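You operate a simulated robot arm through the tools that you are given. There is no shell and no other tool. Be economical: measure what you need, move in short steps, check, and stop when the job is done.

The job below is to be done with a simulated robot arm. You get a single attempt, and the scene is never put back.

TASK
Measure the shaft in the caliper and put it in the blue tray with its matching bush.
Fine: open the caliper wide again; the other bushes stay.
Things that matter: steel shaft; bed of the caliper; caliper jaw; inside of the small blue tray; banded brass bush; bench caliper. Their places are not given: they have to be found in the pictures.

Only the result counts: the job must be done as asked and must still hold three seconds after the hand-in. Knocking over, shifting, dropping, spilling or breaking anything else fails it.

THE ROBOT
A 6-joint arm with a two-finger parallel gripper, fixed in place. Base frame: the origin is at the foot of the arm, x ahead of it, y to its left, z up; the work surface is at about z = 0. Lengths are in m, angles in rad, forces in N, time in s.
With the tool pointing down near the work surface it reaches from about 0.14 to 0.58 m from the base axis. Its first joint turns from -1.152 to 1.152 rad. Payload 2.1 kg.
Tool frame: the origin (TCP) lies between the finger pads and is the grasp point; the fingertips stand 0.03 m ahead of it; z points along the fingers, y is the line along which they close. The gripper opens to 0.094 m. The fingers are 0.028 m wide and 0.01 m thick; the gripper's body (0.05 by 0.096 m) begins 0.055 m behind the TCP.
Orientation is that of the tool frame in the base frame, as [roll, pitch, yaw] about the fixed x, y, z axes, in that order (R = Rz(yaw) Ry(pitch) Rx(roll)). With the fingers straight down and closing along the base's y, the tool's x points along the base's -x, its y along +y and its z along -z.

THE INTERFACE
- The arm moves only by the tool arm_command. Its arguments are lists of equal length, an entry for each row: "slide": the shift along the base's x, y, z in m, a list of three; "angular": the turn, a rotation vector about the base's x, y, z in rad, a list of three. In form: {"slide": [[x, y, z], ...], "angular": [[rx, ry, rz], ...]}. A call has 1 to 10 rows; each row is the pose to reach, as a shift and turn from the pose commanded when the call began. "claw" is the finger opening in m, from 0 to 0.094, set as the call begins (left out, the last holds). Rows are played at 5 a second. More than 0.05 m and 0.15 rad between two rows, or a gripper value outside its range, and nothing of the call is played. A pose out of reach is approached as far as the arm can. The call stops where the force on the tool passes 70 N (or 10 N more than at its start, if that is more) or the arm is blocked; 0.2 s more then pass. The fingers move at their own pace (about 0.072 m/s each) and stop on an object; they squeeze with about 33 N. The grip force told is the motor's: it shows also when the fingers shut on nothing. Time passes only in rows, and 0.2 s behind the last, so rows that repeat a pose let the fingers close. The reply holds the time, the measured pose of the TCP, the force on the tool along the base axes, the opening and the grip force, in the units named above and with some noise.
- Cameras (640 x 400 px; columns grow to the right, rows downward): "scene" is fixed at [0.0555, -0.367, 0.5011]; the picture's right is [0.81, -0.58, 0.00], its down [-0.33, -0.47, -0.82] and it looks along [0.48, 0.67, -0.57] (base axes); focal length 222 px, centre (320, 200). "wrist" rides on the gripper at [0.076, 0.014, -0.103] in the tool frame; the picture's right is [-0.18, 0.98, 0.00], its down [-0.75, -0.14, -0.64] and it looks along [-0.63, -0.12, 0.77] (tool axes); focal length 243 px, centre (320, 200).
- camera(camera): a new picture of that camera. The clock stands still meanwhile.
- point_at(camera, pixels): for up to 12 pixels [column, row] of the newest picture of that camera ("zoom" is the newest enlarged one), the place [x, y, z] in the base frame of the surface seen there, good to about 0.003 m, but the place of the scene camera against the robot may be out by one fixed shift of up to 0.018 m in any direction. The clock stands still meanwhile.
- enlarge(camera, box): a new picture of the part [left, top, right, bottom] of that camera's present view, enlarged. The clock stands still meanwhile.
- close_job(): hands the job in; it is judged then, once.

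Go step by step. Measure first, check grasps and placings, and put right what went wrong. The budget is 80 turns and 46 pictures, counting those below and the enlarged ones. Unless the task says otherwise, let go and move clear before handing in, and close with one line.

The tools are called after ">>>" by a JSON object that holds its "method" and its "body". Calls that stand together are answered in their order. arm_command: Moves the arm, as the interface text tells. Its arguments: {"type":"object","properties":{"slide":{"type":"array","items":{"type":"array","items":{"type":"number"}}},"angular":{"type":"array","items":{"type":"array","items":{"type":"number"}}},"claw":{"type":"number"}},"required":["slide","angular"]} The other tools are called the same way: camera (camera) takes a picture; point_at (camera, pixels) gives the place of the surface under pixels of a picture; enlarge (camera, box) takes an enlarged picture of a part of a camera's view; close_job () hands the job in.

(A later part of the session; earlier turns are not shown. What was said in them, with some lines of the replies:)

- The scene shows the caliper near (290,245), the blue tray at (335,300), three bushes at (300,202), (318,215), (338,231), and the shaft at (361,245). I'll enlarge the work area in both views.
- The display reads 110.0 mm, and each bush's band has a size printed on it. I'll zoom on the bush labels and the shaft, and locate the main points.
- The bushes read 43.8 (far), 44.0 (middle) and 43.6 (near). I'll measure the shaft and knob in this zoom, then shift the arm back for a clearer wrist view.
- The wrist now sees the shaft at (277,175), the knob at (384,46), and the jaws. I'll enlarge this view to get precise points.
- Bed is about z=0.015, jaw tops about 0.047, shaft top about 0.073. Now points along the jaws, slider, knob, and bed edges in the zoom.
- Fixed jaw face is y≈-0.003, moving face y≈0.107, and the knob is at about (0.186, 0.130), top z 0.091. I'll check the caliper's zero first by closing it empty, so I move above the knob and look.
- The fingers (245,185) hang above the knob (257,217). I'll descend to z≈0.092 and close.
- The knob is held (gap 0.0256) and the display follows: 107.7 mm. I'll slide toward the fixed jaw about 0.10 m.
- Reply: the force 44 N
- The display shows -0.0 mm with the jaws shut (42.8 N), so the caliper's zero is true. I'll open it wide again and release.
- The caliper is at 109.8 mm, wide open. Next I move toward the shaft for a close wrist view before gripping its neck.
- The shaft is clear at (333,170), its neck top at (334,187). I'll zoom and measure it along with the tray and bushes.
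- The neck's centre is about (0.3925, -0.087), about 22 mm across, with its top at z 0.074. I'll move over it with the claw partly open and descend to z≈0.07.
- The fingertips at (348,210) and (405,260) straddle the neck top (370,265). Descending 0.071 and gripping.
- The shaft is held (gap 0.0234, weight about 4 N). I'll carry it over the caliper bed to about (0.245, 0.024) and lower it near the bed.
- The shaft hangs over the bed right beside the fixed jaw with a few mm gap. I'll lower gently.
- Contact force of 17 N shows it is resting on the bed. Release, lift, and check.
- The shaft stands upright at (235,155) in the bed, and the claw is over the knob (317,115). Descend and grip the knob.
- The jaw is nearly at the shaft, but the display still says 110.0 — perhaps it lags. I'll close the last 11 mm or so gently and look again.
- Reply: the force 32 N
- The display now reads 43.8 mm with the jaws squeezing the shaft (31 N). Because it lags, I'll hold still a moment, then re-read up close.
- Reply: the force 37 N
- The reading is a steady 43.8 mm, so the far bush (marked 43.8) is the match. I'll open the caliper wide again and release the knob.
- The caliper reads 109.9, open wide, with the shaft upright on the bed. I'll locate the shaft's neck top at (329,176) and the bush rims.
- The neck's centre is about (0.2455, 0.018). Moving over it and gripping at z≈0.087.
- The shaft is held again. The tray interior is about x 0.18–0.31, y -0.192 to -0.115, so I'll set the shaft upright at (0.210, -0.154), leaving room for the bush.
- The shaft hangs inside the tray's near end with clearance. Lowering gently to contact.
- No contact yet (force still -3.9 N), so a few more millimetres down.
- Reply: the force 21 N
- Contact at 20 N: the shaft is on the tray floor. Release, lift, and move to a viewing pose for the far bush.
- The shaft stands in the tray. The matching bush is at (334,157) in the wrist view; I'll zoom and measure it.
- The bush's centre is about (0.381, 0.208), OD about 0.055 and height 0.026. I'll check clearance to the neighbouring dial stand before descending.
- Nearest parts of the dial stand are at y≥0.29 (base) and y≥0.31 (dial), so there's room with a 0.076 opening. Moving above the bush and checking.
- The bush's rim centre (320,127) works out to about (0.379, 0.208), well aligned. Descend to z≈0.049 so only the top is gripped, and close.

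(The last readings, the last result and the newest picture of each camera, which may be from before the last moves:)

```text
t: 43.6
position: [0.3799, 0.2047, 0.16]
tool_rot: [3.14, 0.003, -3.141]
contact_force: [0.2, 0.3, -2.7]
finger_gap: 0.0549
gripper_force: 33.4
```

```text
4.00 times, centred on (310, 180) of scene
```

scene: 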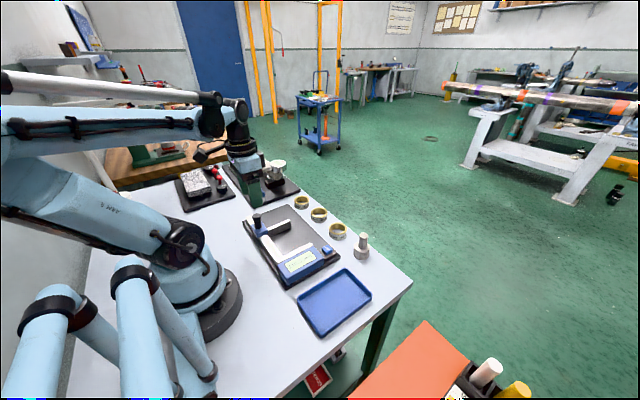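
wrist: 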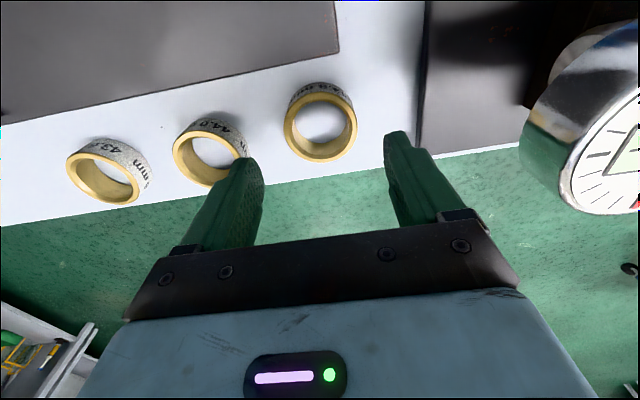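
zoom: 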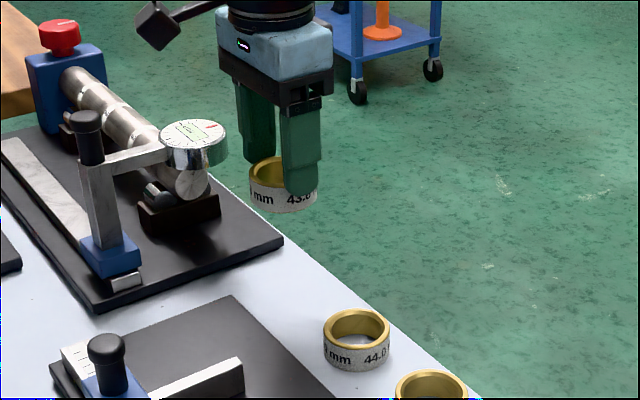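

The bush is gripped (0.055 m) and level. I'll carry it over to (0.274, -0.155) above the tray's free end.

>>> {"method": "arm_command", "body": {"slide": [[-0.013, -0.045, 0], [-0.026, -0.09, 0], [-0.039, -0.135, 0], [-0.052, -0.18, 0], [-0.065, -0.225, 0], [-0.078, -0.27, 0], [-0.091, -0.315, 0], [-0.104, -0.355, 0], [-0.105, -0.363, 0], [-0.105, -0.363, -0.04]], "angular": [[0, 0, 0], [0, 0, 0], [0, 0, 0], [0, 0, 0], [0, 0, 0], [0, 0, 0], [0, 0, 0], [0, 0, 0], [0, 0, 0], [0, 0, 0]]}}

>>> {"method": "camera", "body": {"camera": "wrist"}}

>>> {"method": "enlarge", "body": {"camera": "scene", "box": [270, 220, 390, 340]}}

```text
t: 45.8
position: [0.2726, -0.157, 0.1176]
tool_rot: [3.14, 0.002, 3.141]
contact_force: [-0.1, -0.2, -3.3]
finger_gap: 0.0554
gripper_force: 32.6
```

```text
10 pictures are left
```

wrist: 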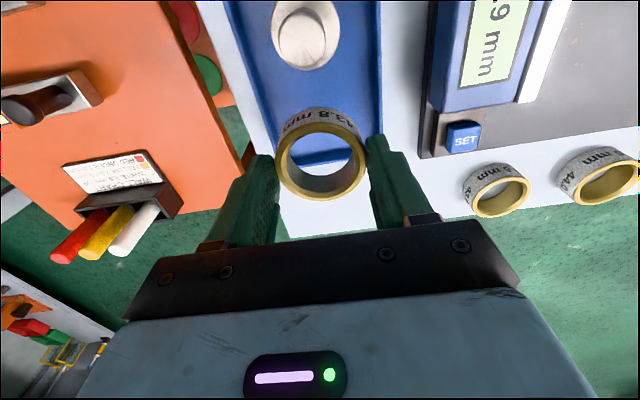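

```text
3.33 times, centred on (330, 280) of scene
```

zoom: 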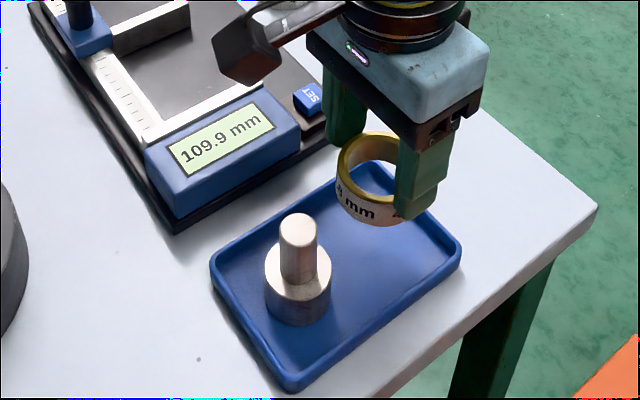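

The bush is over the free end beside the shaft. Lowering, slowly for the final millimetres.

>>> {"method": "arm_command", "body": {"slide": [[0, 0.002, -0.03], [0, 0.002, -0.05], [0, 0.002, -0.06], [0, 0.002, -0.064], [0, 0.002, -0.066], [0, 0.002, -0.067], [0, 0.002, -0.068]], "angular": [[0, 0, 0], [0, 0, 0], [0, 0, 0], [0, 0, 0], [0, 0, 0], [0, 0, 0], [0, 0, 0]]}}

>>> {"method": "enlarge", "body": {"camera": "scene", "box": [280, 230, 380, 330]}}

```text
t: 47.4
position: [0.2737, -0.1543, 0.0502]
tool_rot: [3.14, 0.0, 3.141]
contact_force: [-2.7, 0.9, 25.8]
finger_gap: 0.0549
gripper_force: 33.6
```

```text
4.00 times, centred on (330, 280) of scene
```

zoom: 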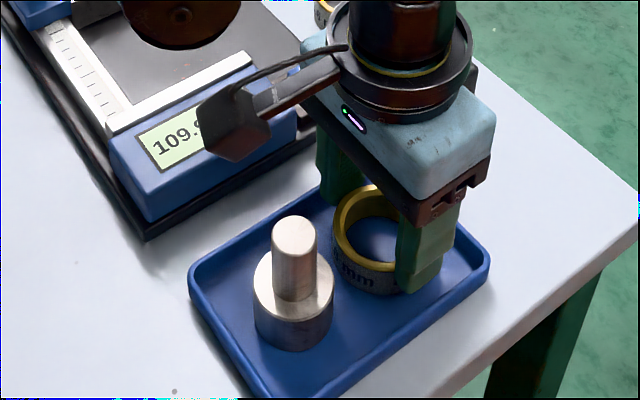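

Contact at 26 N shows the bush on the tray floor, with the tips around z 0.02 by the rim. I'll ease up 1 mm, open slightly, and lift straight out.

>>> {"method": "arm_command", "body": {"slide": [[0, 0, 0.001], [0, 0, 0.001], [0, 0, 0.02], [0, 0, 0.06], [0, 0, 0.1], [0, 0, 0.14], [0, 0, 0.18]], "angular": [[0, 0, 0], [0, 0, 0], [0, 0, 0], [0, 0, 0], [0, 0, 0], [0, 0, 0], [0, 0, 0]], "claw": 0.062}}

>>> {"method": "arm_command", "body": {"slide": [[0.01, 0.045, 0.01], [0.01, 0.09, 0.02], [0.01, 0.135, 0.03], [0.01, 0.17, 0.04]], "angular": [[0, 0, 0], [0, 0, 0], [0, 0, 0], [0, 0, 0]]}}

>>> {"method": "enlarge", "body": {"camera": "scene", "box": [220, 180, 400, 340]}}

```text
t: 49.0
position: [0.2723, -0.1555, 0.2326]
tool_rot: [3.14, 0.002, 3.141]
contact_force: [0.2, 0.6, 0.7]
finger_gap: 0.0621
gripper_force: 0.0
```

```text
t: 50.0
position: [0.2838, 0.017, 0.2714]
tool_rot: [3.141, 0.002, 3.14]
contact_force: [0.8, 0.3, 1.2]
finger_gap: 0.0619
gripper_force: 0.0
```

```text
2.50 times, centred on (310, 260) of scene
```

zoom: 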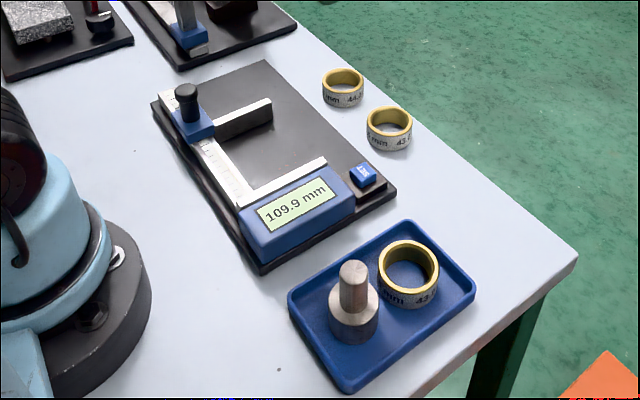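

The shaft (352,300) and the 43.8 bush (408,275) both rest in the tray, the caliper reads 109.9 mm, and the other two bushes haven't moved. The arm is clear, so I'm handing in.

>>> {"method": "close_job", "body": {}}

```text
The job is handed in.
```

The shaft measured 43.8 mm; it is in the blue tray with the 43.8 mm bush, the caliper is open wide again at 109.9 mm, and the other two bushes were left in place.
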